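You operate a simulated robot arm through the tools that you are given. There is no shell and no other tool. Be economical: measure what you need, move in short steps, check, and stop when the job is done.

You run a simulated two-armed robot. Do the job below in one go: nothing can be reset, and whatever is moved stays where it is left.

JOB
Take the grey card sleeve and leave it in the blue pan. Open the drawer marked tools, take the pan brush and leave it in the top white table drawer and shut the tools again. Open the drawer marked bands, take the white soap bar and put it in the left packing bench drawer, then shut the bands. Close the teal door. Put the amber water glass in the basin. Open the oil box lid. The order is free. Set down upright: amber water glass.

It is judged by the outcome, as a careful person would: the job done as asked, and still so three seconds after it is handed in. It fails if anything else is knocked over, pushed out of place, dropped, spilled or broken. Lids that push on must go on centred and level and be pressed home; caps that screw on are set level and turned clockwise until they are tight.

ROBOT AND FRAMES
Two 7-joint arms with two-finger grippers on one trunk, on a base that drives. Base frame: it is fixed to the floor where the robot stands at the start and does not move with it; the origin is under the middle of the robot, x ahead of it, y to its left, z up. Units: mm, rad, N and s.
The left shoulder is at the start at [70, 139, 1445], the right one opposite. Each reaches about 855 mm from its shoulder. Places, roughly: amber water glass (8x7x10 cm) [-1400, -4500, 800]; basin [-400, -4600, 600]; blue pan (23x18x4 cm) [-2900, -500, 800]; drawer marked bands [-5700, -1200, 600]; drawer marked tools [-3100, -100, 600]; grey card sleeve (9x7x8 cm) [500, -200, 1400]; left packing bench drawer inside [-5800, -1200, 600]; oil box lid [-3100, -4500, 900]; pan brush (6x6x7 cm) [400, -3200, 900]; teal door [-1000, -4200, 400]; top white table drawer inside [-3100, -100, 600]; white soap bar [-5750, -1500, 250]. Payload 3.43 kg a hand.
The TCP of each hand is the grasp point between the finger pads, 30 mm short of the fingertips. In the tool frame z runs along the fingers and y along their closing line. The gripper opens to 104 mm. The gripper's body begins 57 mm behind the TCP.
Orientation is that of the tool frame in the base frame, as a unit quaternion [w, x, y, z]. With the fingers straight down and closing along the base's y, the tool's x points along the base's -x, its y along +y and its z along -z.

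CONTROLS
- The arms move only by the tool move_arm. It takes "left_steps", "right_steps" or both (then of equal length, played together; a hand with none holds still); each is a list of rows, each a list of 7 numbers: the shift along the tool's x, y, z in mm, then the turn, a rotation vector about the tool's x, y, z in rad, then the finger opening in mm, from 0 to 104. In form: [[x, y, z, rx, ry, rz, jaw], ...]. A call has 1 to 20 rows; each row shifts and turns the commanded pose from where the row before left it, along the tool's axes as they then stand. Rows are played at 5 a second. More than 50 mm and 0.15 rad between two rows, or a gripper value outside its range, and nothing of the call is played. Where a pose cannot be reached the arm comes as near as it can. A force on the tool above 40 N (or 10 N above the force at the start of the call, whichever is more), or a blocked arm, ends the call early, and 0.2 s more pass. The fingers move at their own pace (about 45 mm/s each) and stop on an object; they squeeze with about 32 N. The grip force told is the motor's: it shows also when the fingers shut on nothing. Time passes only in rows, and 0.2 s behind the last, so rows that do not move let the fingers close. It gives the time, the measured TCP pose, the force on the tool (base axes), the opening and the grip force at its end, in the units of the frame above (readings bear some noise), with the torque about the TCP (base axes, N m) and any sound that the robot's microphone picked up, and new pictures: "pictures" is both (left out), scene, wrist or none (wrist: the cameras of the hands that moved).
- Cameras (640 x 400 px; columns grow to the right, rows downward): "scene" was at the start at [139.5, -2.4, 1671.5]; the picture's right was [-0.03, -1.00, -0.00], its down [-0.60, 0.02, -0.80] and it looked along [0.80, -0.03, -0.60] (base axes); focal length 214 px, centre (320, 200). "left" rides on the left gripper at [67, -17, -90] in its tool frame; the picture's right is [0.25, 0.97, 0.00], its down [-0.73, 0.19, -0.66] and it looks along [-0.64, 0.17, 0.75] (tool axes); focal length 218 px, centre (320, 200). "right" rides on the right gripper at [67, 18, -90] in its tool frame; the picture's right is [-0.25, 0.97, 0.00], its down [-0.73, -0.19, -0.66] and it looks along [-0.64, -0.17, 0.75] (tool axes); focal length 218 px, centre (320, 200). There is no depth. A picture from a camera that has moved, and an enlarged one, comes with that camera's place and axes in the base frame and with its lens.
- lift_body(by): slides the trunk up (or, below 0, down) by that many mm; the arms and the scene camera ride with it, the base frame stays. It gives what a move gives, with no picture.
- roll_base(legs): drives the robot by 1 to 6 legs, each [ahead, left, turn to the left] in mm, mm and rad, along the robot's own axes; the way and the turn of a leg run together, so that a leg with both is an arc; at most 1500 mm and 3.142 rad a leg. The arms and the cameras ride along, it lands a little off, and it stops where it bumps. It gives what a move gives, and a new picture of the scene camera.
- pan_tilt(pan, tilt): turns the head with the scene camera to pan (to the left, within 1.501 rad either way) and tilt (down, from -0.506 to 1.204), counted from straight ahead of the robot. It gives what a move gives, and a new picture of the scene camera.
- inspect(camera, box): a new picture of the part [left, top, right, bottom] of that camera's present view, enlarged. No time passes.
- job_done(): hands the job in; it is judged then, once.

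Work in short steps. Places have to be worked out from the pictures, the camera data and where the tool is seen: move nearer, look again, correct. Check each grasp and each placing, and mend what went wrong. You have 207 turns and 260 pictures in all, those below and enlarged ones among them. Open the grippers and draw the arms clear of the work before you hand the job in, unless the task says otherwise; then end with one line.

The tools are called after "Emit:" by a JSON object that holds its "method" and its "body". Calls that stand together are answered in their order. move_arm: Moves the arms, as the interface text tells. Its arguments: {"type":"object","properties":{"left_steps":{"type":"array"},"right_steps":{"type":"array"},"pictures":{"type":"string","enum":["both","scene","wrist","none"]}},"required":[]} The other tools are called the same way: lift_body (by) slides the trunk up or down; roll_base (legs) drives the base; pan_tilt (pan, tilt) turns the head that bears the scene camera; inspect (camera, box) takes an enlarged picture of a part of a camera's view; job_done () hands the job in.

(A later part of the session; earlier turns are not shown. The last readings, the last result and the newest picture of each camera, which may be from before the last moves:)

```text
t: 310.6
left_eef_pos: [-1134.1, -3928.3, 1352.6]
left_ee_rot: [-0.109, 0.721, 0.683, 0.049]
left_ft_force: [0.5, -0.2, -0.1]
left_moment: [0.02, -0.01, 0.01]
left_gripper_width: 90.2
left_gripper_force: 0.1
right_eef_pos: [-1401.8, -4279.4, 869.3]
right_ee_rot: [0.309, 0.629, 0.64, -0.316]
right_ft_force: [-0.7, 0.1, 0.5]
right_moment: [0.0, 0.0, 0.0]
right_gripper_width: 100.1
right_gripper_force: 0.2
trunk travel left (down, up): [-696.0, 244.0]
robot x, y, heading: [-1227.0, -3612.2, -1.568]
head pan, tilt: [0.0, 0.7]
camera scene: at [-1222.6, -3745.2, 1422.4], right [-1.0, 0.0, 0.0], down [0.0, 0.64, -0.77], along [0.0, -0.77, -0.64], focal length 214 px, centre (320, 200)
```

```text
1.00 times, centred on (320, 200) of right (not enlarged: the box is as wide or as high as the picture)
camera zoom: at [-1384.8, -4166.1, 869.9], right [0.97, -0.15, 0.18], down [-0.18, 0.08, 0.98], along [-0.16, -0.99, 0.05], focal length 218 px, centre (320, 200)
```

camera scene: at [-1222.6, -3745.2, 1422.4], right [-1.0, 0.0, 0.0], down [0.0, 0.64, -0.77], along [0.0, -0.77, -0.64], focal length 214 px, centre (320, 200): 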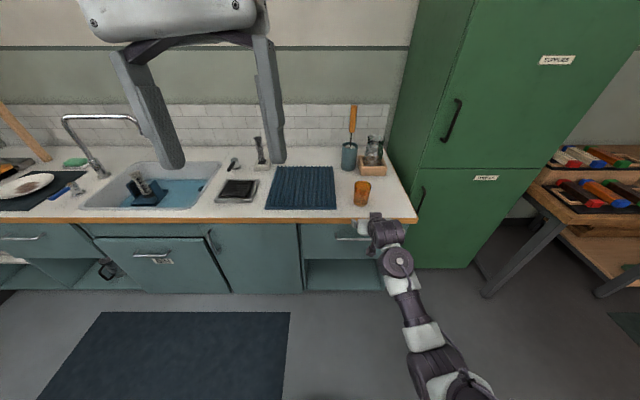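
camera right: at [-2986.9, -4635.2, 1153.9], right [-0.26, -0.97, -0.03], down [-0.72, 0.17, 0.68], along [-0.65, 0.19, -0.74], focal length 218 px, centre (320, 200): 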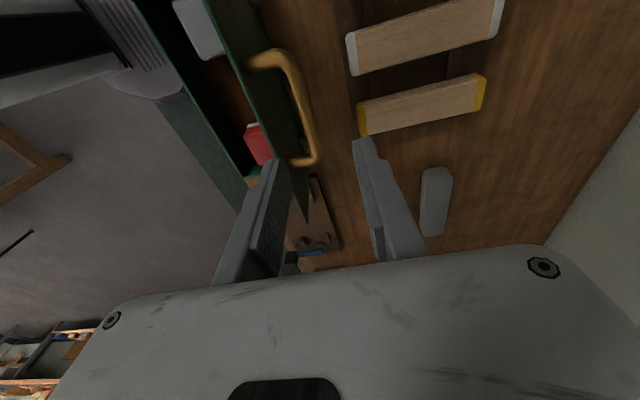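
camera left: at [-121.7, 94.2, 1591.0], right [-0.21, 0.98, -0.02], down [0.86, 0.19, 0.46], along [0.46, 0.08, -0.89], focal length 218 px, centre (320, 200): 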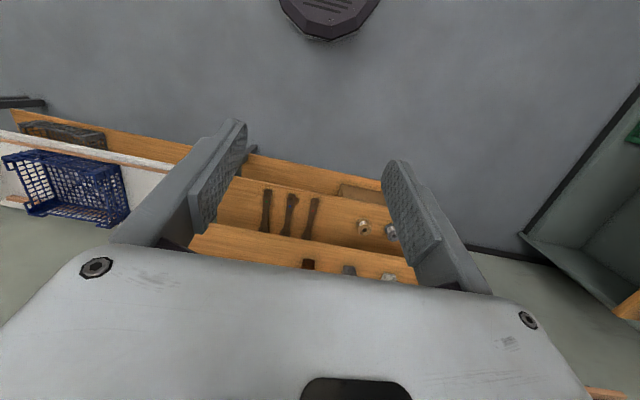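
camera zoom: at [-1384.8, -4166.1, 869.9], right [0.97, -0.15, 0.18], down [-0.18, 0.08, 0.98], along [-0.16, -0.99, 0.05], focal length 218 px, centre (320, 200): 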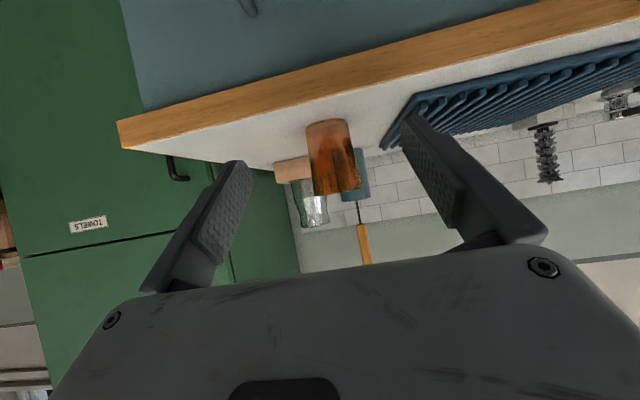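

Aligned within 5 mm. I lower 18 mm, trim right, and move in 150 mm.

Emit:
{"method": "lift_body", "body": {"by": -18}}

Emit:
{"method": "roll_base", "body": {"legs": [[135, -5, 0]]}}

Emit:
{"method": "inspect", "body": {"camera": "right", "box": [0, 0, 640, 400]}}

```text
t: 311.3
left_eef_pos: [-1135.0, -3929.9, 1334.8]
left_ee_rot: [-0.108, 0.721, 0.683, 0.049]
left_ft_force: [-0.7, -0.3, 1.0]
left_moment: [0.03, 0.01, 0.04]
left_gripper_width: 90.3
left_gripper_force: 0.0
right_eef_pos: [-1400.5, -4278.7, 849.5]
right_ee_rot: [0.309, 0.629, 0.64, -0.316]
right_ft_force: [-0.3, -0.6, 0.8]
right_moment: [0.0, -0.02, 0.0]
right_gripper_width: 99.8
right_gripper_force: 0.0
trunk travel left (down, up): [-678.0, 262.0]
robot x, y, heading: [-1226.7, -3609.8, -1.572]
head pan, tilt: [0.0, 0.7]
```

```text
t: 312.6
left_eef_pos: [-1140.3, -4063.6, 1334.2]
left_ee_rot: [-0.108, 0.722, 0.681, 0.049]
left_ft_force: [0.4, 0.2, 0.1]
left_moment: [0.01, 0.02, 0.03]
left_gripper_width: 89.9
left_gripper_force: 0.1
right_eef_pos: [-1407.5, -4412.4, 851.4]
right_ee_rot: [0.308, 0.63, 0.638, -0.318]
right_ft_force: [0.4, -0.9, 0.0]
right_moment: [-0.03, 0.0, -0.04]
right_gripper_width: 100.1
right_gripper_force: 0.1
trunk travel left (down, up): [-678.0, 262.0]
robot x, y, heading: [-1230.4, -3747.8, -1.572]
head pan, tilt: [0.0, 0.7]
camera scene: at [-1227.8, -3879.1, 1404.4], right [-1.0, 0.0, 0.0], down [0.0, 0.64, -0.77], along [0.0, -0.77, -0.64], focal length 214 px, centre (320, 200)
```

scene: 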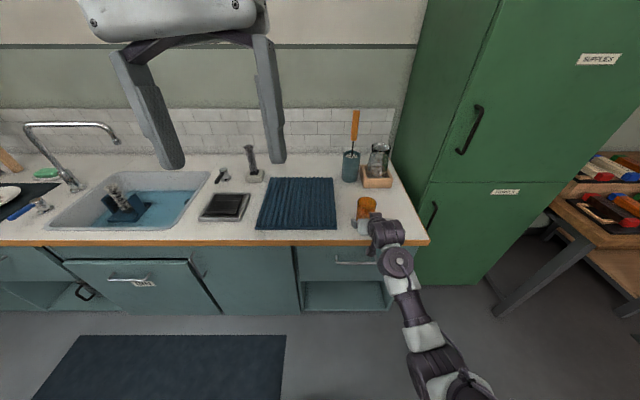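

```text
1.00 times, centred on (320, 200) of right (not enlarged: the box is as wide or as high as the picture)
camera zoom: at [-1391.3, -4299.7, 852.0], right [0.97, -0.15, 0.18], down [-0.17, 0.08, 0.98], along [-0.16, -0.99, 0.05], focal length 218 px, centre (320, 200)
```

zoom: 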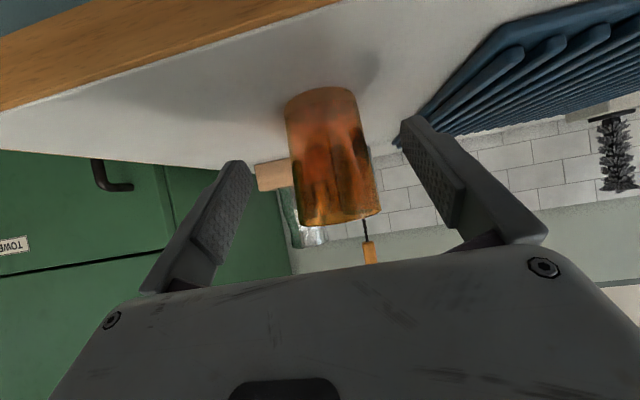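

Refined: glass axis near y -4470, x -1405. I advance 45 mm and check.

Emit:
{"method": "roll_base", "body": {"legs": [[45, 2, 0]]}}

Emit:
{"method": "inspect", "body": {"camera": "right", "box": [0, 0, 640, 400]}}

Emit:
{"method": "inspect", "body": {"camera": "scene", "box": [310, 170, 430, 245]}}

```text
t: 313.5
left_eef_pos: [-1138.3, -4105.7, 1336.1]
left_ee_rot: [-0.107, 0.723, 0.681, 0.048]
left_ft_force: [0.2, -0.5, 0.8]
left_moment: [-0.02, 0.02, 0.01]
left_gripper_width: 89.9
left_gripper_force: 0.1
right_eef_pos: [-1406.8, -4456.5, 852.5]
right_ee_rot: [0.309, 0.63, 0.637, -0.318]
right_ft_force: [-0.1, 0.0, -0.2]
right_moment: [-0.01, -0.04, 0.01]
right_gripper_width: 100.3
right_gripper_force: 0.0
trunk travel left (down, up): [-678.0, 262.0]
robot x, y, heading: [-1228.1, -3790.0, -1.572]
head pan, tilt: [0.0, 0.7]
camera scene: at [-1226.2, -3921.6, 1404.8], right [-1.0, 0.0, 0.0], down [0.0, 0.64, -0.77], along [0.0, -0.77, -0.64], focal length 214 px, centre (320, 200)
```

scene: 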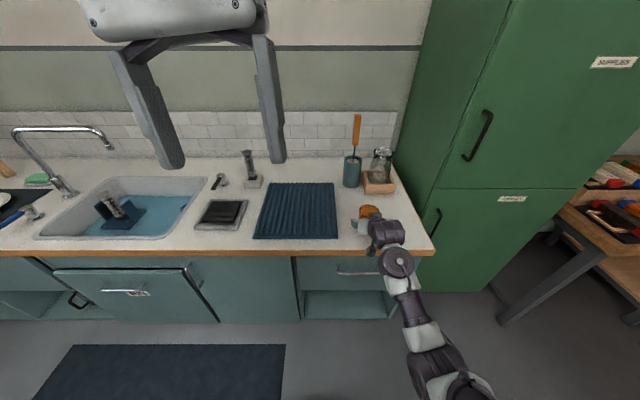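

```text
1.00 times, centred on (320, 200) of right (not enlarged: the box is as wide or as high as the picture)
camera zoom: at [-1389.7, -4343.3, 853.3], right [0.97, -0.15, 0.19], down [-0.17, 0.08, 0.98], along [-0.16, -0.99, 0.05], focal length 218 px, centre (320, 200)
```

zoom: 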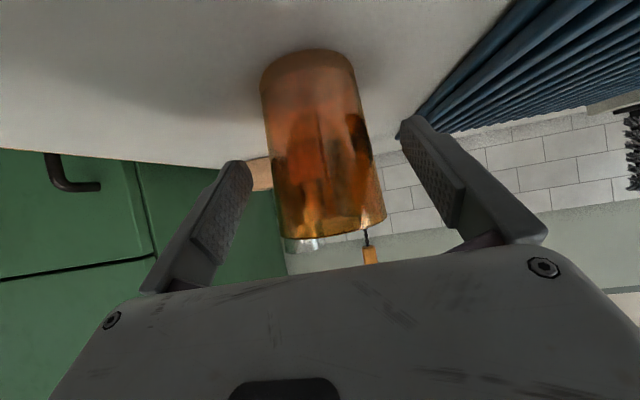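

```text
5.33 times, centred on (370, 208) of scene
camera zoom: at [-1226.2, -3921.6, 1404.8], right [-1.0, 0.0, 0.0], down [0.0, 0.64, -0.77], along [0.0, -0.77, -0.64], focal length 1144 px, centre (53, 160)
```

zoom: 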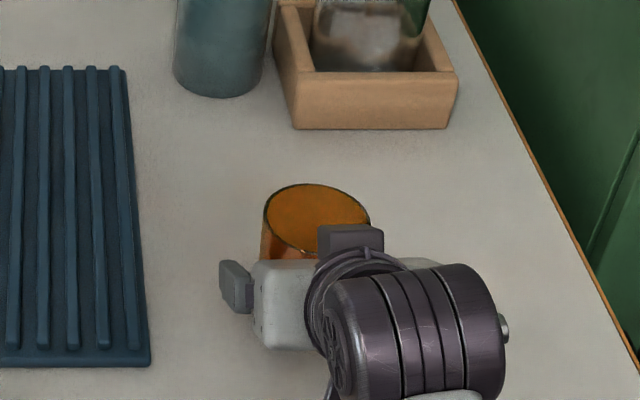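

From the change in size the glass axis is at y≈-4500, x≈-1410, base z≈773. I lower 8 mm and advance 42 mm.

Emit:
{"method": "lift_body", "body": {"by": -8}}

Emit:
{"method": "roll_base", "body": {"legs": [[40, -3, 0]]}}

Emit:
{"method": "inspect", "body": {"camera": "right", "box": [0, 0, 640, 400]}}

```text
t: 314.1
left_eef_pos: [-1138.3, -4107.0, 1327.7]
left_ee_rot: [-0.108, 0.722, 0.682, 0.048]
left_ft_force: [0.7, 0.1, 0.1]
left_moment: [0.04, -0.03, 0.01]
left_gripper_width: 90.1
left_gripper_force: 0.1
right_eef_pos: [-1405.9, -4457.2, 842.1]
right_ee_rot: [0.308, 0.63, 0.639, -0.316]
right_ft_force: [-0.1, 0.6, -0.6]
right_moment: [0.03, 0.01, 0.02]
right_gripper_width: 100.0
right_gripper_force: 0.0
trunk travel left (down, up): [-670.0, 270.0]
robot x, y, heading: [-1227.0, -3792.3, -1.575]
head pan, tilt: [0.0, 0.7]
```

```text
t: 315.0
left_eef_pos: [-1140.9, -4146.7, 1328.6]
left_ee_rot: [-0.107, 0.723, 0.681, 0.048]
left_ft_force: [0.1, 0.8, 0.0]
left_moment: [-0.07, -0.06, 0.01]
left_gripper_width: 89.9
left_gripper_force: 0.0
right_eef_pos: [-1408.2, -4497.3, 844.2]
right_ee_rot: [0.309, 0.629, 0.639, -0.317]
right_ft_force: [-0.1, 0.6, 0.2]
right_moment: [0.0, 0.02, 0.01]
right_gripper_width: 99.9
right_gripper_force: 0.0
trunk travel left (down, up): [-670.0, 270.0]
robot x, y, heading: [-1232.4, -3835.5, -1.573]
head pan, tilt: [0.0, 0.7]
camera scene: at [-1228.6, -3963.0, 1396.8], right [-1.0, 0.0, 0.0], down [0.0, 0.64, -0.77], along [0.0, -0.77, -0.64], focal length 214 px, centre (320, 200)
```

scene: 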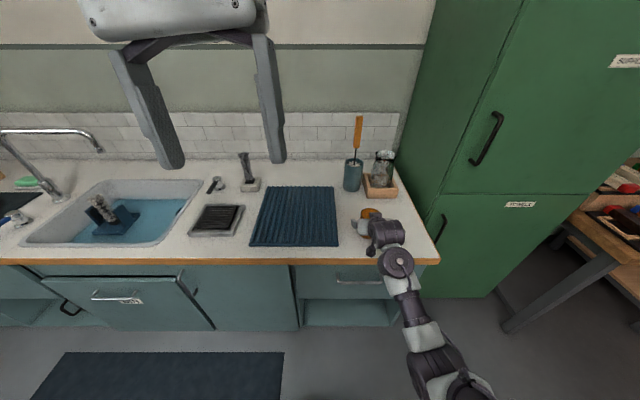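

```text
1.00 times, centred on (320, 200) of right (not enlarged: the box is as wide or as high as the picture)
camera zoom: at [-1391.6, -4384.7, 845.1], right [0.97, -0.15, 0.18], down [-0.17, 0.08, 0.98], along [-0.16, -0.99, 0.05], focal length 218 px, centre (320, 200)
```

zoom: 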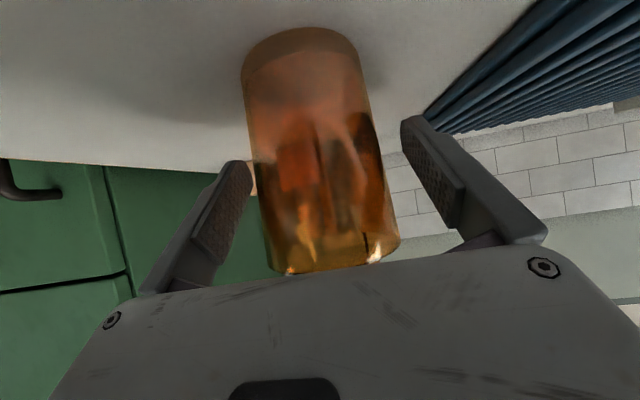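

Fingers are either side of it. I advance 8 mm along base and close gently.

Emit:
{"method": "roll_base", "body": {"legs": [[9, 0, 0]]}}

Emit:
{"method": "move_arm", "body": {"right_steps": [[0, 0, 0, 0, 0, 0, 85], [0, 0, 0, 0, 0, 0, 75], [0, 0, 0, 0, 0, 0, 65], [0, 0, 0, 0, 0, 0, 55], [0, 0, 0, 0, 0, 0, 55]], "pictures": "wrist"}}

```text
t: 315.7
left_eef_pos: [-1141.0, -4158.3, 1326.5]
left_ee_rot: [-0.108, 0.723, 0.681, 0.049]
left_ft_force: [-0.6, 0.0, -0.2]
left_moment: [0.02, 0.01, 0.02]
left_gripper_width: 90.1
left_gripper_force: 0.0
right_eef_pos: [-1407.3, -4507.6, 842.2]
right_ee_rot: [0.307, 0.63, 0.638, -0.317]
right_ft_force: [-0.8, 0.4, 0.5]
right_moment: [0.01, -0.01, 0.0]
right_gripper_width: 100.0
right_gripper_force: 0.1
trunk travel left (down, up): [-670.0, 270.0]
robot x, y, heading: [-1231.9, -3843.7, -1.564]
head pan, tilt: [0.0, 0.7]
camera scene: at [-1228.9, -3974.7, 1396.4], right [-1.0, 0.0, 0.0], down [0.0, 0.64, -0.77], along [0.0, -0.77, -0.64], focal length 214 px, centre (320, 200)
```

scene: 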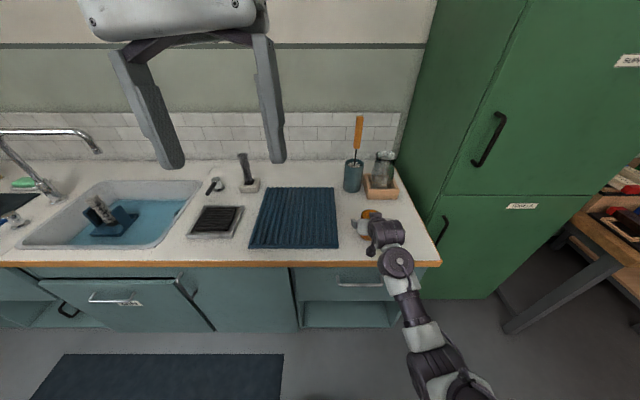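

```text
t: 316.9
left_eef_pos: [-1141.2, -4158.8, 1328.1]
left_ee_rot: [-0.108, 0.722, 0.682, 0.049]
left_ft_force: [0.0, -0.5, -0.4]
left_moment: [0.05, 0.02, -0.04]
left_gripper_width: 89.9
left_gripper_force: 0.0
right_eef_pos: [-1408.9, -4508.3, 842.7]
right_ee_rot: [0.308, 0.63, 0.639, -0.316]
right_ft_force: [0.1, -1.1, -0.1]
right_moment: [-0.02, -0.04, -0.03]
right_gripper_width: 61.1
right_gripper_force: 31.8
trunk travel left (down, up): [-670.0, 270.0]
robot x, y, heading: [-1228.7, -3839.8, -1.572]
head pan, tilt: [0.0, 0.7]
camera right: at [-1391.8, -4395.7, 843.0], right [0.97, -0.15, 0.18], down [-0.18, 0.07, 0.98], along [-0.16, -0.99, 0.05], focal length 218 px, centre (320, 200)
```

right: 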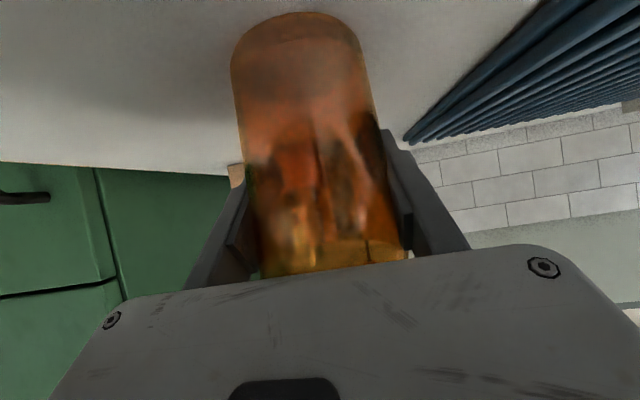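

Glass held (61 mm). I lift it 200 mm and carry it left above the counter to the basin.

Emit:
{"method": "lift_body", "body": {"by": 200}}

Emit:
{"method": "roll_base", "body": {"legs": [[0, 935, 0]]}}

Emit:
{"method": "pan_tilt", "body": {"pan": -0.2, "tilt": 0.8}}

```text
t: 319.1
left_eef_pos: [-1142.1, -4158.9, 1527.7]
left_ee_rot: [-0.109, 0.722, 0.682, 0.048]
left_ft_force: [0.6, -0.7, -0.3]
left_moment: [-0.02, 0.0, -0.04]
left_gripper_width: 89.9
left_gripper_force: 0.1
right_eef_pos: [-1408.1, -4508.4, 1041.2]
right_ee_rot: [0.307, 0.63, 0.639, -0.316]
right_ft_force: [0.5, -0.7, -2.1]
right_moment: [-0.02, 0.01, -0.03]
right_gripper_width: 61.1
right_gripper_force: 32.5
trunk travel left (down, up): [-870.0, 70.0]
robot x, y, heading: [-1230.5, -3841.0, -1.57]
head pan, tilt: [0.0, 0.7]
```

```text
t: 323.9
left_eef_pos: [-210.1, -4150.5, 1526.7]
left_ee_rot: [-0.108, 0.717, 0.687, 0.049]
left_ft_force: [-0.1, -0.2, -0.1]
left_moment: [0.01, -0.02, -0.01]
left_gripper_width: 90.1
left_gripper_force: 0.0
right_eef_pos: [-471.9, -4503.5, 1042.0]
right_ee_rot: [0.31, 0.626, 0.643, -0.314]
right_ft_force: [-0.1, 0.3, -1.9]
right_moment: [0.02, 0.02, 0.02]
right_gripper_width: 61.1
right_gripper_force: 32.4
trunk travel left (down, up): [-870.0, 70.0]
robot x, y, heading: [-301.8, -3834.2, -1.557]
head pan, tilt: [0.0, 0.7]
camera scene: at [-300.8, -3968.7, 1596.2], right [-1.0, -0.02, 0.0], down [-0.01, 0.64, -0.76], along [0.01, -0.76, -0.64], focal length 214 px, centre (320, 200)
```

scene: 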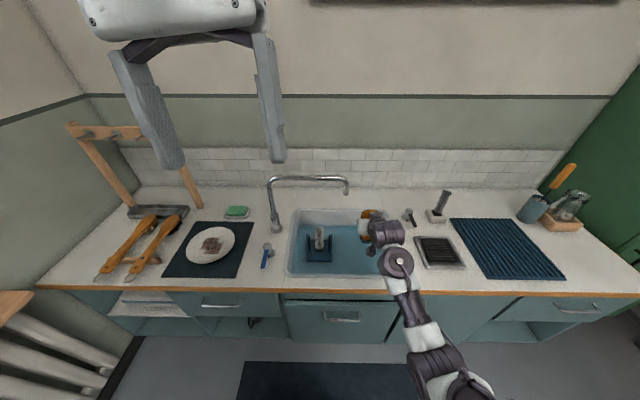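

```text
t: 324.7
left_eef_pos: [-209.5, -4150.1, 1527.2]
left_ee_rot: [-0.11, 0.717, 0.687, 0.048]
left_ft_force: [0.3, 0.0, 0.0]
left_moment: [-0.01, -0.01, 0.02]
left_gripper_width: 90.1
left_gripper_force: 0.2
right_eef_pos: [-471.2, -4504.7, 1041.8]
right_ee_rot: [0.309, 0.626, 0.643, -0.314]
right_ft_force: [-0.6, 0.0, -2.8]
right_moment: [-0.02, 0.0, -0.03]
right_gripper_width: 61.2
right_gripper_force: 31.8
trunk travel left (down, up): [-870.0, 70.0]
robot x, y, heading: [-303.6, -3836.1, -1.556]
head pan, tilt: [-0.201, 0.799]
camera scene: at [-315.6, -3963.0, 1588.0], right [-0.98, 0.18, 0.0], down [0.13, 0.7, -0.7], along [-0.13, -0.69, -0.72], focal length 214 px, centre (320, 200)
```

scene: 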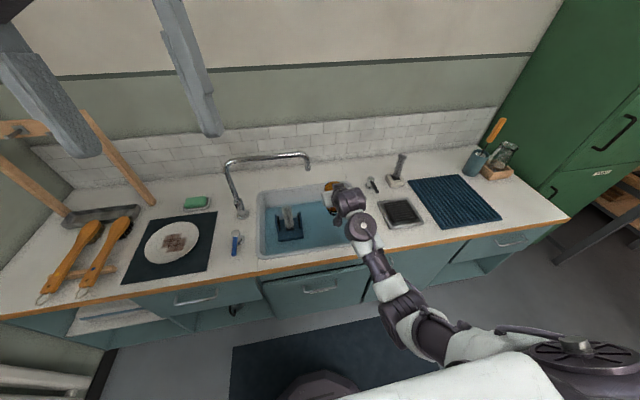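

Basin's free floor is around [-470, -4640], right of the brush holder and left of the drain; spout tip is well behind. I advance 132 mm and then lower.

Emit:
{"method": "roll_base", "body": {"legs": [[132, 0, -0.015]]}}

Emit:
{"method": "lift_body", "body": {"by": -200}}

Emit:
{"method": "inspect", "body": {"camera": "right", "box": [0, 0, 640, 400]}}

Emit:
{"method": "inspect", "body": {"camera": "scene", "box": [200, 120, 440, 270]}}

```text
t: 326.0
left_eef_pos: [-213.4, -4280.2, 1527.0]
left_ee_rot: [-0.107, 0.723, 0.681, 0.047]
left_ft_force: [0.6, -0.3, 0.0]
left_moment: [-0.04, 0.0, -0.02]
left_gripper_width: 89.8
left_gripper_force: 0.1
right_eef_pos: [-479.3, -4630.2, 1044.0]
right_ee_rot: [0.309, 0.63, 0.639, -0.317]
right_ft_force: [-0.9, 0.4, -2.3]
right_moment: [0.01, 0.01, 0.0]
right_gripper_width: 61.5
right_gripper_force: 32.3
trunk travel left (down, up): [-870.0, 70.0]
robot x, y, heading: [-304.5, -3966.0, -1.569]
head pan, tilt: [-0.201, 0.799]
camera scene: at [-316.7, -4091.5, 1588.3], right [-0.98, 0.2, 0.0], down [0.14, 0.7, -0.7], along [-0.14, -0.68, -0.72], focal length 214 px, centre (320, 200)
```

scene: 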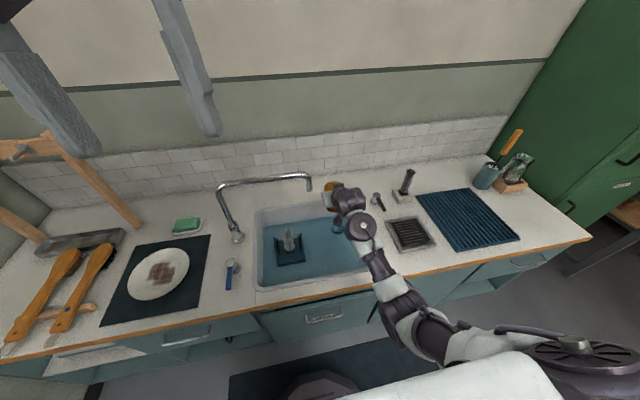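

```text
t: 328.1
left_eef_pos: [-213.6, -4282.9, 1326.0]
left_ee_rot: [-0.108, 0.722, 0.682, 0.048]
left_ft_force: [-0.6, 0.0, -0.4]
left_moment: [0.02, 0.01, -0.04]
left_gripper_width: 90.1
left_gripper_force: 0.1
right_eef_pos: [-480.4, -4634.0, 840.9]
right_ee_rot: [0.308, 0.63, 0.638, -0.316]
right_ft_force: [-0.3, 0.2, -2.2]
right_moment: [-0.03, -0.02, 0.0]
right_gripper_width: 61.0
right_gripper_force: 31.7
trunk travel left (down, up): [-670.0, 270.0]
robot x, y, heading: [-302.7, -3965.2, -1.57]
head pan, tilt: [-0.201, 0.799]
```

```text
1.00 times, centred on (320, 200) of right (not enlarged: the box is as wide or as high as the picture)
camera zoom: at [-463.8, -4520.2, 843.0], right [0.97, -0.15, 0.18], down [-0.18, 0.07, 0.98], along [-0.16, -0.99, 0.05], focal length 218 px, centre (320, 200)
```

zoom: 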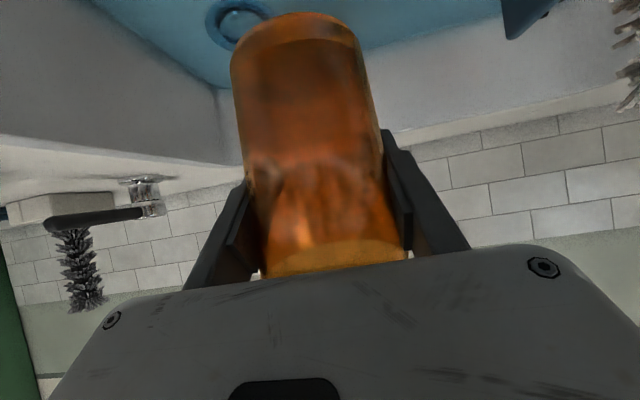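

```text
2.67 times, centred on (320, 195) of scene
camera zoom: at [-316.8, -4094.6, 1388.0], right [-0.98, 0.2, 0.0], down [0.14, 0.7, -0.7], along [-0.14, -0.68, -0.72], focal length 572 px, centre (320, 213)
```

zoom: 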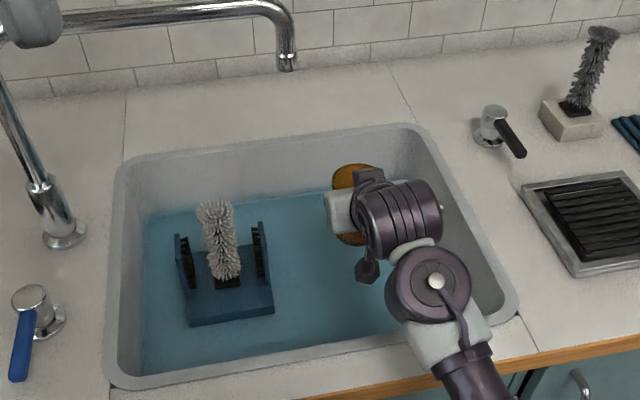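

The glass is over clear basin floor. I lower in steps until it touches.

Emit:
{"method": "lift_body", "body": {"by": -40}}

Emit:
{"method": "inspect", "body": {"camera": "right", "box": [0, 0, 640, 400]}}

```text
t: 329.0
left_eef_pos: [-212.6, -4283.5, 1287.1]
left_ee_rot: [-0.107, 0.722, 0.682, 0.048]
left_ft_force: [-0.2, 0.5, -0.4]
left_moment: [0.0, 0.01, 0.03]
left_gripper_width: 90.2
left_gripper_force: 0.0
right_eef_pos: [-480.4, -4632.3, 800.8]
right_ee_rot: [0.308, 0.631, 0.638, -0.317]
right_ft_force: [0.3, 1.0, -1.1]
right_moment: [-0.04, 0.01, 0.0]
right_gripper_width: 61.1
right_gripper_force: 32.3
trunk travel left (down, up): [-630.0, 310.0]
robot x, y, heading: [-303.2, -3968.3, -1.567]
head pan, tilt: [-0.201, 0.799]
```

```text
1.00 times, centred on (320, 200) of right (not enlarged: the box is as wide or as high as the picture)
camera zoom: at [-463.9, -4520.0, 803.0], right [0.97, -0.15, 0.18], down [-0.18, 0.07, 0.98], along [-0.16, -0.99, 0.05], focal length 218 px, centre (320, 200)
```

zoom: 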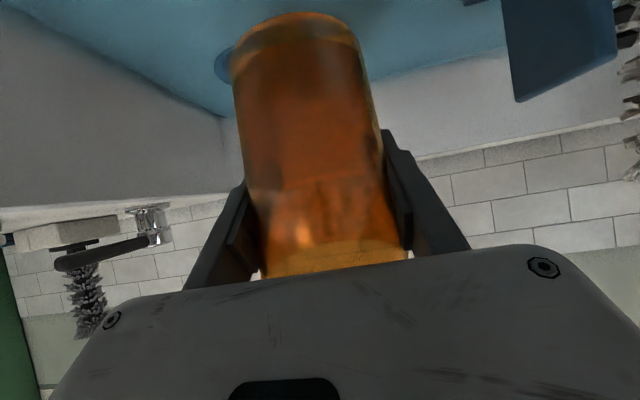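

Emit:
{"method": "lift_body", "body": {"by": -15}}

Emit:
{"method": "lift_body", "body": {"by": -12}}

Emit:
{"method": "inspect", "body": {"camera": "right", "box": [0, 0, 640, 400]}}

```text
t: 329.6
left_eef_pos: [-213.7, -4282.5, 1271.4]
left_ee_rot: [-0.108, 0.722, 0.681, 0.048]
left_ft_force: [1.0, 0.6, 0.1]
left_moment: [-0.02, 0.01, -0.02]
left_gripper_width: 90.1
left_gripper_force: 0.0
right_eef_pos: [-480.1, -4633.0, 786.1]
right_ee_rot: [0.308, 0.63, 0.639, -0.316]
right_ft_force: [0.3, 0.1, -1.3]
right_moment: [0.0, -0.05, 0.01]
right_gripper_width: 61.1
right_gripper_force: 32.2
trunk travel left (down, up): [-615.0, 325.0]
robot x, y, heading: [-302.3, -3967.7, -1.572]
head pan, tilt: [-0.201, 0.799]
```

```text
t: 330.2
left_eef_pos: [-213.5, -4283.4, 1260.8]
left_ee_rot: [-0.108, 0.722, 0.681, 0.048]
left_ft_force: [-0.5, 0.9, 0.5]
left_moment: [0.0, -0.02, 0.03]
left_gripper_width: 90.1
left_gripper_force: 0.1
right_eef_pos: [-481.1, -4633.2, 775.3]
right_ee_rot: [0.308, 0.63, 0.639, -0.316]
right_ft_force: [-0.2, -0.7, -1.8]
right_moment: [0.01, 0.05, 0.02]
right_gripper_width: 61.2
right_gripper_force: 31.9
trunk travel left (down, up): [-603.0, 337.0]
robot x, y, heading: [-304.4, -3966.8, -1.577]
head pan, tilt: [-0.201, 0.799]
```

```text
1.00 times, centred on (320, 200) of right (not enlarged: the box is as wide or as high as the picture)
camera zoom: at [-463.9, -4520.1, 775.9], right [0.97, -0.15, 0.18], down [-0.18, 0.07, 0.98], along [-0.16, -0.99, 0.05], focal length 218 px, centre (320, 200)
```

zoom: 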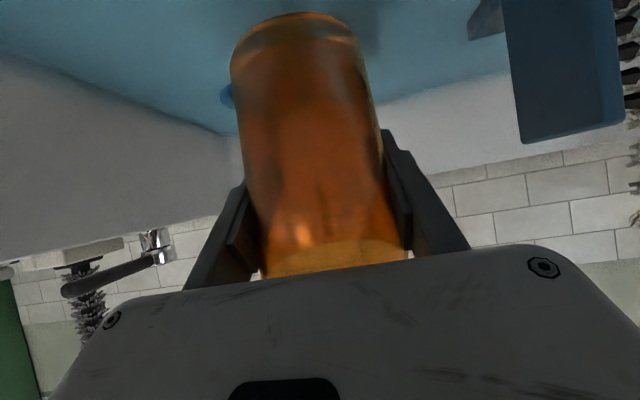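

Emit:
{"method": "lift_body", "body": {"by": -9}}

Emit:
{"method": "lift_body", "body": {"by": -7}}

```text
t: 330.8
left_eef_pos: [-213.5, -4283.5, 1250.6]
left_ee_rot: [-0.108, 0.722, 0.682, 0.048]
left_ft_force: [0.2, -0.4, -0.4]
left_moment: [0.04, -0.02, 0.02]
left_gripper_width: 90.1
left_gripper_force: 0.1
right_eef_pos: [-480.4, -4633.6, 765.7]
right_ee_rot: [0.308, 0.63, 0.639, -0.316]
right_ft_force: [0.1, 0.4, -2.1]
right_moment: [0.0, 0.01, 0.0]
right_gripper_width: 61.3
right_gripper_force: 31.4
trunk travel left (down, up): [-594.0, 346.0]
robot x, y, heading: [-303.4, -3963.5, -1.574]
head pan, tilt: [-0.201, 0.799]
```

```text
t: 331.3
left_eef_pos: [-213.3, -4283.1, 1244.7]
left_ee_rot: [-0.107, 0.723, 0.681, 0.048]
left_ft_force: [0.0, -0.1, -0.9]
left_moment: [0.02, 0.0, 0.0]
left_gripper_width: 90.2
left_gripper_force: 0.0
right_eef_pos: [-480.2, -4632.5, 758.9]
right_ee_rot: [0.307, 0.631, 0.639, -0.316]
right_ft_force: [0.0, -0.5, -2.6]
right_moment: [0.03, 0.05, -0.01]
right_gripper_width: 61.1
right_gripper_force: 32.4
trunk travel left (down, up): [-587.0, 353.0]
robot x, y, heading: [-303.2, -3963.7, -1.565]
head pan, tilt: [-0.201, 0.799]
```

Emit:
{"method": "lift_body", "body": {"by": -8}}

Emit:
{"method": "lift_body", "body": {"by": -6}}

Emit:
{"method": "inspect", "body": {"camera": "right", "box": [0, 0, 640, 400]}}

```text
t: 331.9
left_eef_pos: [-213.3, -4283.8, 1235.7]
left_ee_rot: [-0.108, 0.722, 0.681, 0.048]
left_ft_force: [0.3, -0.6, -0.3]
left_moment: [-0.04, 0.04, -0.03]
left_gripper_width: 90.0
left_gripper_force: 0.2
right_eef_pos: [-480.7, -4632.2, 750.3]
right_ee_rot: [0.308, 0.63, 0.639, -0.315]
right_ft_force: [-0.9, -0.9, -2.3]
right_moment: [-0.02, -0.01, 0.0]
right_gripper_width: 61.3
right_gripper_force: 32.5
trunk travel left (down, up): [-579.0, 361.0]
robot x, y, heading: [-301.0, -3966.4, -1.575]
head pan, tilt: [-0.201, 0.799]
```

```text
t: 332.5
left_eef_pos: [-214.4, -4283.3, 1230.8]
left_ee_rot: [-0.107, 0.722, 0.682, 0.047]
left_ft_force: [-0.3, -0.7, 0.4]
left_moment: [-0.01, -0.01, -0.01]
left_gripper_width: 90.1
left_gripper_force: 0.2
right_eef_pos: [-480.7, -4633.0, 744.5]
right_ee_rot: [0.308, 0.63, 0.639, -0.316]
right_ft_force: [0.7, -0.8, -3.0]
right_moment: [0.02, 0.02, -0.04]
right_gripper_width: 61.3
right_gripper_force: 31.9
trunk travel left (down, up): [-573.0, 367.0]
robot x, y, heading: [-300.6, -3966.3, -1.57]
head pan, tilt: [-0.201, 0.799]
```

```text
1.00 times, centred on (320, 200) of right (not enlarged: the box is as wide or as high as the picture)
camera zoom: at [-463.9, -4520.2, 745.8], right [0.97, -0.15, 0.18], down [-0.18, 0.07, 0.98], along [-0.16, -0.99, 0.05], focal length 218 px, centre (320, 200)
```

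zoom: 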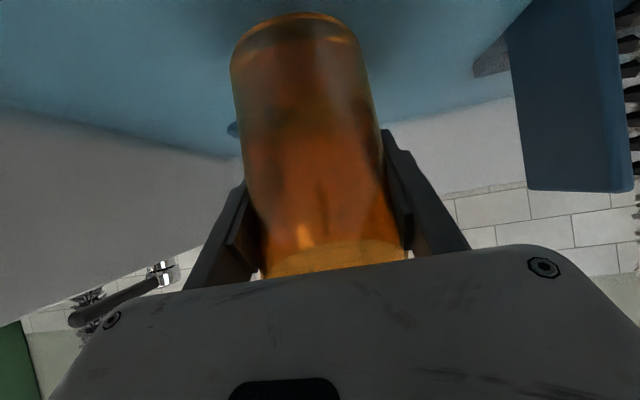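

Floor estimate is z≈667; the base is ~7 mm above. I go on in small steps.

Emit:
{"method": "lift_body", "body": {"by": -5}}

Emit:
{"method": "lift_body", "body": {"by": -3}}

Emit:
{"method": "lift_body", "body": {"by": -3}}

```text
t: 333.0
left_eef_pos: [-213.2, -4280.7, 1227.8]
left_ee_rot: [-0.107, 0.722, 0.682, 0.047]
left_ft_force: [-0.8, -0.1, 0.1]
left_moment: [-0.02, 0.01, 0.0]
left_gripper_width: 90.0
left_gripper_force: 0.1
right_eef_pos: [-480.0, -4635.0, 746.9]
right_ee_rot: [0.311, 0.629, 0.636, -0.32]
right_ft_force: [0.3, -1.1, -2.7]
right_moment: [0.02, 0.02, 0.01]
right_gripper_width: 61.4
right_gripper_force: 31.6
trunk travel left (down, up): [-568.0, 372.0]
robot x, y, heading: [-303.9, -3965.2, -1.569]
head pan, tilt: [-0.201, 0.799]
```

```text
t: 333.5
left_eef_pos: [-211.7, -4278.8, 1224.5]
left_ee_rot: [-0.107, 0.723, 0.681, 0.045]
left_ft_force: [-0.4, 0.2, -0.2]
left_moment: [0.04, 0.0, 0.03]
left_gripper_width: 90.1
left_gripper_force: 0.0
right_eef_pos: [-480.3, -4632.3, 750.1]
right_ee_rot: [0.314, 0.627, 0.636, -0.323]
right_ft_force: [0.1, -0.2, -2.5]
right_moment: [0.0, 0.0, 0.0]
right_gripper_width: 60.8
right_gripper_force: 32.4
trunk travel left (down, up): [-565.0, 375.0]
robot x, y, heading: [-306.3, -3964.1, -1.575]
head pan, tilt: [-0.201, 0.799]
```

```text
t: 334.0
left_eef_pos: [-212.1, -4276.0, 1222.1]
left_ee_rot: [-0.106, 0.723, 0.681, 0.045]
left_ft_force: [0.1, 0.4, 0.3]
left_moment: [0.01, 0.01, -0.01]
left_gripper_width: 90.1
left_gripper_force: 0.0
right_eef_pos: [-479.7, -4634.3, 752.5]
right_ee_rot: [0.317, 0.625, 0.634, -0.326]
right_ft_force: [-0.7, 0.8, -2.6]
right_moment: [-0.01, 0.0, -0.01]
right_gripper_width: 61.2
right_gripper_force: 32.1
trunk travel left (down, up): [-562.0, 378.0]
robot x, y, heading: [-304.0, -3966.6, -1.571]
head pan, tilt: [-0.201, 0.799]
```

The hand rose while the trunk sank: the forearm is resting on the counter's front edge. I lift the trunk back up 130 mm and will lower with the arm instead.

Emit:
{"method": "lift_body", "body": {"by": 140}}

Emit:
{"method": "move_arm", "body": {"right_steps": [[24.6, 0, 17.2, 0, 0, 0, 55], [24.6, 0, 17.2, 0, 0, 0, 55], [24.6, 0, 17.2, 0, 0, 0, 55], [24.6, 0, 17.2, 0, 0, 0, 55], [0, 0, 0, 0, 0, 0, 55]], "pictures": "scene"}}

```text
t: 335.7
left_eef_pos: [-213.6, -4284.6, 1358.0]
left_ee_rot: [-0.108, 0.723, 0.681, 0.049]
left_ft_force: [0.3, 1.3, 0.0]
left_moment: [0.0, -0.04, 0.0]
left_gripper_width: 90.0
left_gripper_force: 0.1
right_eef_pos: [-480.8, -4632.3, 873.3]
right_ee_rot: [0.307, 0.631, 0.638, -0.316]
right_ft_force: [0.7, -0.4, -2.9]
right_moment: [-0.01, 0.0, -0.01]
right_gripper_width: 61.1
right_gripper_force: 31.8
trunk travel left (down, up): [-702.0, 238.0]
robot x, y, heading: [-305.1, -3964.4, -1.568]
head pan, tilt: [-0.201, 0.799]
```

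```text
t: 336.9
left_eef_pos: [-212.8, -4284.5, 1360.2]
left_ee_rot: [-0.107, 0.722, 0.681, 0.049]
left_ft_force: [0.7, -0.1, 0.0]
left_moment: [-0.02, -0.03, -0.01]
left_gripper_width: 90.2
left_gripper_force: 0.2
right_eef_pos: [-479.6, -4626.8, 753.8]
right_ee_rot: [0.307, 0.631, 0.638, -0.317]
right_ft_force: [-0.5, 0.3, -1.7]
right_moment: [0.03, 0.03, -0.01]
right_gripper_width: 61.0
right_gripper_force: 31.9
trunk travel left (down, up): [-702.0, 238.0]
robot x, y, heading: [-303.7, -3966.0, -1.573]
head pan, tilt: [-0.201, 0.799]
camera scene: at [-316.8, -4094.6, 1420.0], right [-0.98, 0.2, 0.0], down [0.14, 0.7, -0.7], along [-0.14, -0.68, -0.72], focal length 214 px, centre (320, 200)
```

scene: 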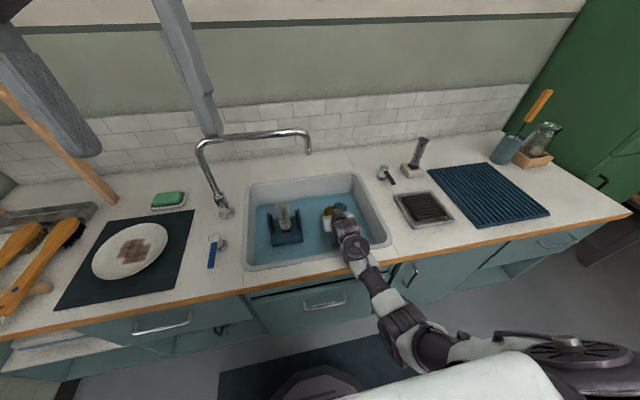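

TCP at 754. I continue downward by arm in small steps.

Emit:
{"method": "move_arm", "body": {"right_steps": [[4.9, 0, 3.4, 0, 0, 0, 55], [4.9, 0, 3.4, 0, 0, 0, 55], [0, 0, 0, 0, 0, 0, 55]], "pictures": "none"}}

Emit:
{"method": "move_arm", "body": {"right_steps": [[4.1, 0, 2.9, 0, 0, 0, 55], [0, 0, 0, 0, 0, 0, 55]], "pictures": "wrist"}}

```text
t: 337.7
left_eef_pos: [-212.5, -4283.3, 1359.4]
left_ee_rot: [-0.108, 0.722, 0.682, 0.048]
left_ft_force: [0.2, 0.1, -0.3]
left_moment: [0.01, 0.02, 0.01]
left_gripper_width: 90.1
left_gripper_force: 0.0
right_eef_pos: [-482.3, -4626.3, 742.2]
right_ee_rot: [0.308, 0.63, 0.639, -0.315]
right_ft_force: [0.1, -0.4, -3.0]
right_moment: [-0.02, -0.03, 0.03]
right_gripper_width: 60.8
right_gripper_force: 32.2
trunk travel left (down, up): [-702.0, 238.0]
robot x, y, heading: [-299.9, -3964.9, -1.57]
head pan, tilt: [-0.201, 0.799]
```

```text
t: 338.3
left_eef_pos: [-212.7, -4283.3, 1359.0]
left_ee_rot: [-0.108, 0.722, 0.682, 0.048]
left_ft_force: [0.5, 1.1, -0.2]
left_moment: [0.0, 0.02, -0.01]
left_gripper_width: 90.0
left_gripper_force: 0.1
right_eef_pos: [-482.5, -4626.7, 737.4]
right_ee_rot: [0.308, 0.63, 0.639, -0.316]
right_ft_force: [-0.2, 0.1, -1.8]
right_moment: [-0.03, -0.01, -0.03]
right_gripper_width: 61.0
right_gripper_force: 32.2
trunk travel left (down, up): [-702.0, 238.0]
robot x, y, heading: [-303.4, -3961.7, -1.571]
head pan, tilt: [-0.201, 0.799]
camera right: at [-465.8, -4514.0, 737.9], right [0.97, -0.15, 0.18], down [-0.18, 0.07, 0.98], along [-0.16, -0.99, 0.05], focal length 218 px, centre (320, 200)
```

right: 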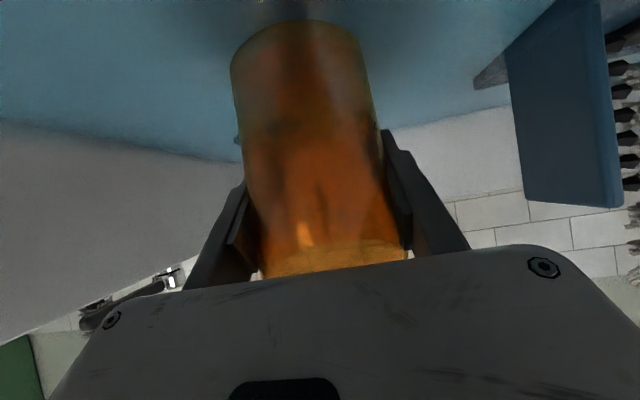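

The base's edge looks cut by the blue surface, so that may be water. I look closely from the scene camera.

Emit:
{"method": "inspect", "body": {"camera": "scene", "box": [240, 160, 400, 260]}}

Emit:
{"method": "inspect", "body": {"camera": "right", "box": [200, 0, 440, 150]}}

```text
4.00 times, centred on (320, 210) of scene
camera zoom: at [-316.8, -4094.8, 1419.9], right [-0.98, 0.2, 0.0], down [0.14, 0.7, -0.7], along [-0.14, -0.68, -0.72], focal length 858 px, centre (320, 160)
```

zoom: 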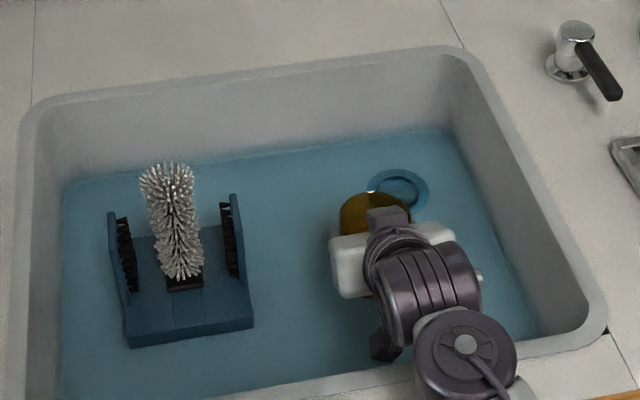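

```text
2.67 times, centred on (320, 75) of right
camera zoom: at [-465.8, -4514.0, 737.9], right [0.97, -0.15, 0.18], down [-0.18, 0.07, 0.98], along [-0.16, -0.99, 0.05], focal length 582 px, centre (320, 533)
```

zoom: 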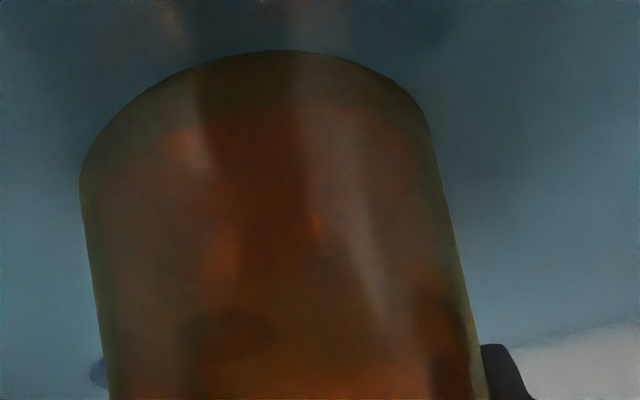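

I move 30 mm further in for wrist clearance over the rim and keep lowering by arm in small steps.

Emit:
{"method": "roll_base", "body": {"legs": [[30, 0, 0]]}}

Emit:
{"method": "move_arm", "body": {"right_steps": [[4.1, 0, 2.9, 0, 0, 0, 55], [4.1, 0, 2.9, 0, 0, 0, 55], [0, 0, 0, 0, 0, 0, 55]], "pictures": "none"}}

Emit:
{"method": "move_arm", "body": {"right_steps": [[4.1, 0, 2.9, 0, 0, 0, 55], [4.1, 0, 2.9, 0, 0, 0, 55], [0, 0, 0, 0, 0, 0, 55]], "pictures": "wrist"}}

```text
t: 339.1
left_eef_pos: [-213.7, -4308.3, 1360.6]
left_ee_rot: [-0.106, 0.723, 0.681, 0.046]
left_ft_force: [0.6, 1.0, -0.1]
left_moment: [-0.07, -0.02, 0.03]
left_gripper_width: 90.4
left_gripper_force: 0.0
right_eef_pos: [-481.8, -4654.5, 738.8]
right_ee_rot: [0.31, 0.629, 0.638, -0.318]
right_ft_force: [-0.3, 0.8, -2.3]
right_moment: [-0.03, 0.02, -0.04]
right_gripper_width: 61.2
right_gripper_force: 32.1
trunk travel left (down, up): [-702.0, 238.0]
robot x, y, heading: [-302.2, -3996.2, -1.569]
head pan, tilt: [-0.201, 0.799]
camera scene: at [-316.9, -4119.3, 1420.6], right [-0.98, 0.2, 0.0], down [0.14, 0.7, -0.7], along [-0.14, -0.69, -0.71], focal length 214 px, centre (320, 200)
```

scene: 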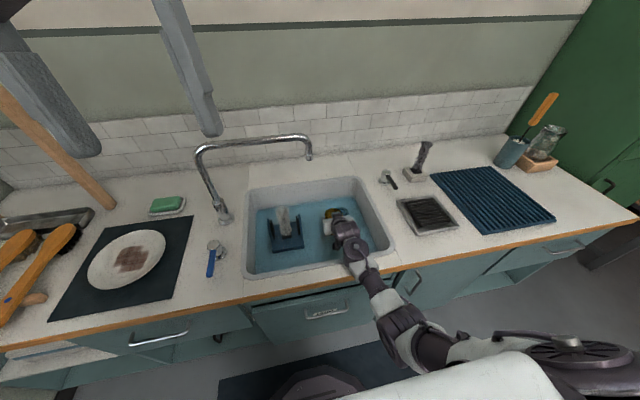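

```text
t: 339.9
left_eef_pos: [-212.3, -4315.1, 1359.0]
left_ee_rot: [-0.108, 0.722, 0.681, 0.048]
left_ft_force: [0.4, -0.6, 0.0]
left_moment: [0.02, 0.01, 0.01]
left_gripper_width: 90.0
left_gripper_force: 0.0
right_eef_pos: [-483.8, -4654.8, 723.8]
right_ee_rot: [0.308, 0.63, 0.639, -0.316]
right_ft_force: [0.0, 0.4, -1.8]
right_moment: [-0.02, 0.01, 0.0]
right_gripper_width: 61.1
right_gripper_force: 32.3
trunk travel left (down, up): [-702.0, 238.0]
robot x, y, heading: [-302.6, -3997.2, -1.573]
head pan, tilt: [-0.201, 0.799]
```

```text
t: 340.8
left_eef_pos: [-213.2, -4312.8, 1359.4]
left_ee_rot: [-0.108, 0.722, 0.681, 0.048]
left_ft_force: [0.7, 0.3, -0.4]
left_moment: [0.01, 0.02, -0.03]
left_gripper_width: 89.9
left_gripper_force: 0.0
right_eef_pos: [-483.0, -4655.7, 718.4]
right_ee_rot: [0.308, 0.63, 0.638, -0.317]
right_ft_force: [-0.4, 0.3, -1.5]
right_moment: [-0.01, 0.01, 0.0]
right_gripper_width: 61.2
right_gripper_force: 32.3
trunk travel left (down, up): [-702.0, 238.0]
robot x, y, heading: [-301.7, -3999.2, -1.57]
head pan, tilt: [-0.201, 0.799]
camera right: at [-466.8, -4542.8, 718.9], right [0.97, -0.15, 0.18], down [-0.18, 0.07, 0.98], along [-0.16, -0.99, 0.05], focal length 218 px, centre (320, 200)
```

right: 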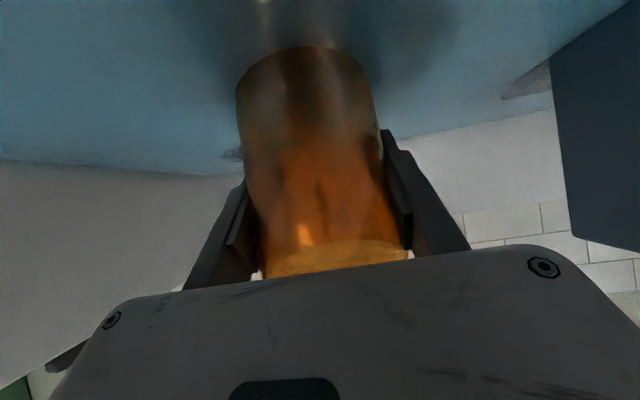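

The blue is water (base now ~20 mm below its surface). I keep lowering toward the basin floor.

Emit:
{"method": "move_arm", "body": {"right_steps": [[4.1, 0, 2.9, 0, 0, 0, 55], [4.1, 0, 2.9, 0, 0, 0, 55], [0, 0, 0, 0, 0, 0, 55]], "pictures": "none"}}

Emit:
{"method": "move_arm", "body": {"right_steps": [[4.1, 0, 2.9, 0, 0, 0, 55], [4.1, 0, 2.9, 0, 0, 0, 55], [0, 0, 0, 0, 0, 0, 55]], "pictures": "scene"}}

```text
t: 341.6
left_eef_pos: [-213.0, -4313.0, 1360.2]
left_ee_rot: [-0.107, 0.723, 0.681, 0.048]
left_ft_force: [0.1, -0.5, -0.4]
left_moment: [-0.03, 0.0, 0.0]
left_gripper_width: 89.9
left_gripper_force: 0.1
right_eef_pos: [-483.1, -4655.1, 709.0]
right_ee_rot: [0.309, 0.63, 0.638, -0.317]
right_ft_force: [0.2, 0.5, 4.2]
right_moment: [0.02, -0.12, -0.01]
right_gripper_width: 61.1
right_gripper_force: 31.8
trunk travel left (down, up): [-702.0, 238.0]
robot x, y, heading: [-301.6, -3997.4, -1.57]
head pan, tilt: [-0.201, 0.799]
```

```text
t: 342.4
left_eef_pos: [-213.7, -4306.3, 1361.0]
left_ee_rot: [-0.106, 0.723, 0.681, 0.047]
left_ft_force: [0.5, -0.3, 0.0]
left_moment: [0.01, 0.0, 0.04]
left_gripper_width: 90.0
left_gripper_force: 0.0
right_eef_pos: [-481.3, -4650.0, 698.3]
right_ee_rot: [0.307, 0.631, 0.638, -0.317]
right_ft_force: [0.3, -0.8, 2.2]
right_moment: [0.05, -0.03, -0.03]
right_gripper_width: 60.2
right_gripper_force: 31.8
trunk travel left (down, up): [-702.0, 238.0]
robot x, y, heading: [-305.1, -4001.1, -1.572]
head pan, tilt: [-0.201, 0.799]
camera scene: at [-316.5, -4118.2, 1420.5], right [-0.98, 0.2, 0.0], down [0.14, 0.7, -0.7], along [-0.14, -0.69, -0.71], focal length 214 px, centre (320, 200)
```

scene: 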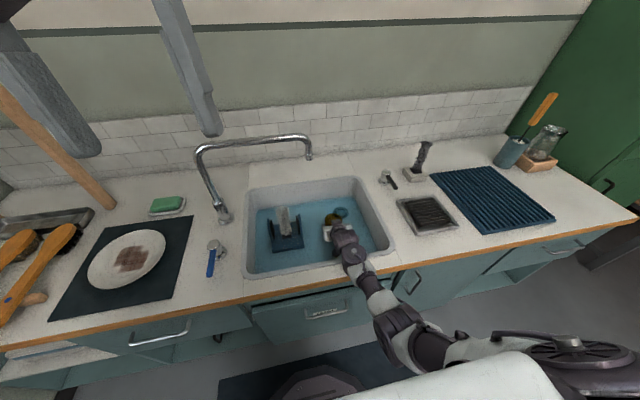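

Force turned upward and the grip width shifted slightly: the glass is on the basin floor. I release slowly.

Emit:
{"method": "move_arm", "body": {"right_steps": [[0, 0, 0, 0, 0, 0, 64], [0, 0, 0, 0, 0, 0, 72], [0, 0, 0, 0, 0, 0, 84], [0, 0, 0, 0, 0, 0, 92], [0, 0, 0, 0, 0, 0, 92]], "pictures": "wrist"}}

Emit:
{"method": "inspect", "body": {"camera": "scene", "box": [240, 160, 400, 260]}}

```text
t: 343.6
left_eef_pos: [-214.0, -4306.8, 1361.3]
left_ee_rot: [-0.106, 0.723, 0.681, 0.046]
left_ft_force: [0.3, 0.4, 0.1]
left_moment: [0.01, 0.02, 0.01]
left_gripper_width: 90.0
left_gripper_force: 0.0
right_eef_pos: [-481.8, -4650.0, 697.4]
right_ee_rot: [0.308, 0.63, 0.639, -0.316]
right_ft_force: [-0.1, -0.3, -0.4]
right_moment: [-0.01, -0.01, 0.0]
right_gripper_width: 92.2
right_gripper_force: 0.2
trunk travel left (down, up): [-702.0, 238.0]
robot x, y, heading: [-300.2, -3999.1, -1.573]
head pan, tilt: [-0.201, 0.799]
camera right: at [-465.9, -4537.7, 698.8], right [0.97, -0.15, 0.18], down [-0.17, 0.07, 0.98], along [-0.16, -0.99, 0.05], focal length 218 px, centre (320, 200)
```

right: 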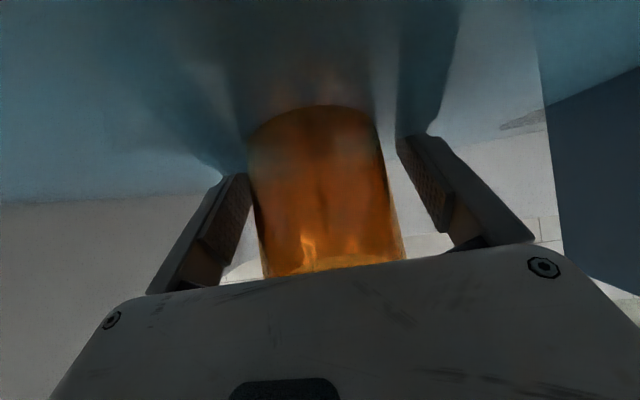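

```text
4.00 times, centred on (320, 210) of scene
camera zoom: at [-316.8, -4118.1, 1420.5], right [-0.98, 0.2, 0.0], down [0.14, 0.7, -0.7], along [-0.14, -0.69, -0.71], focal length 858 px, centre (320, 160)
```

zoom: 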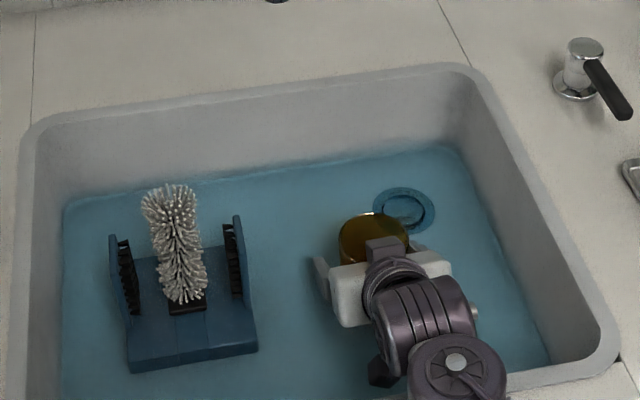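

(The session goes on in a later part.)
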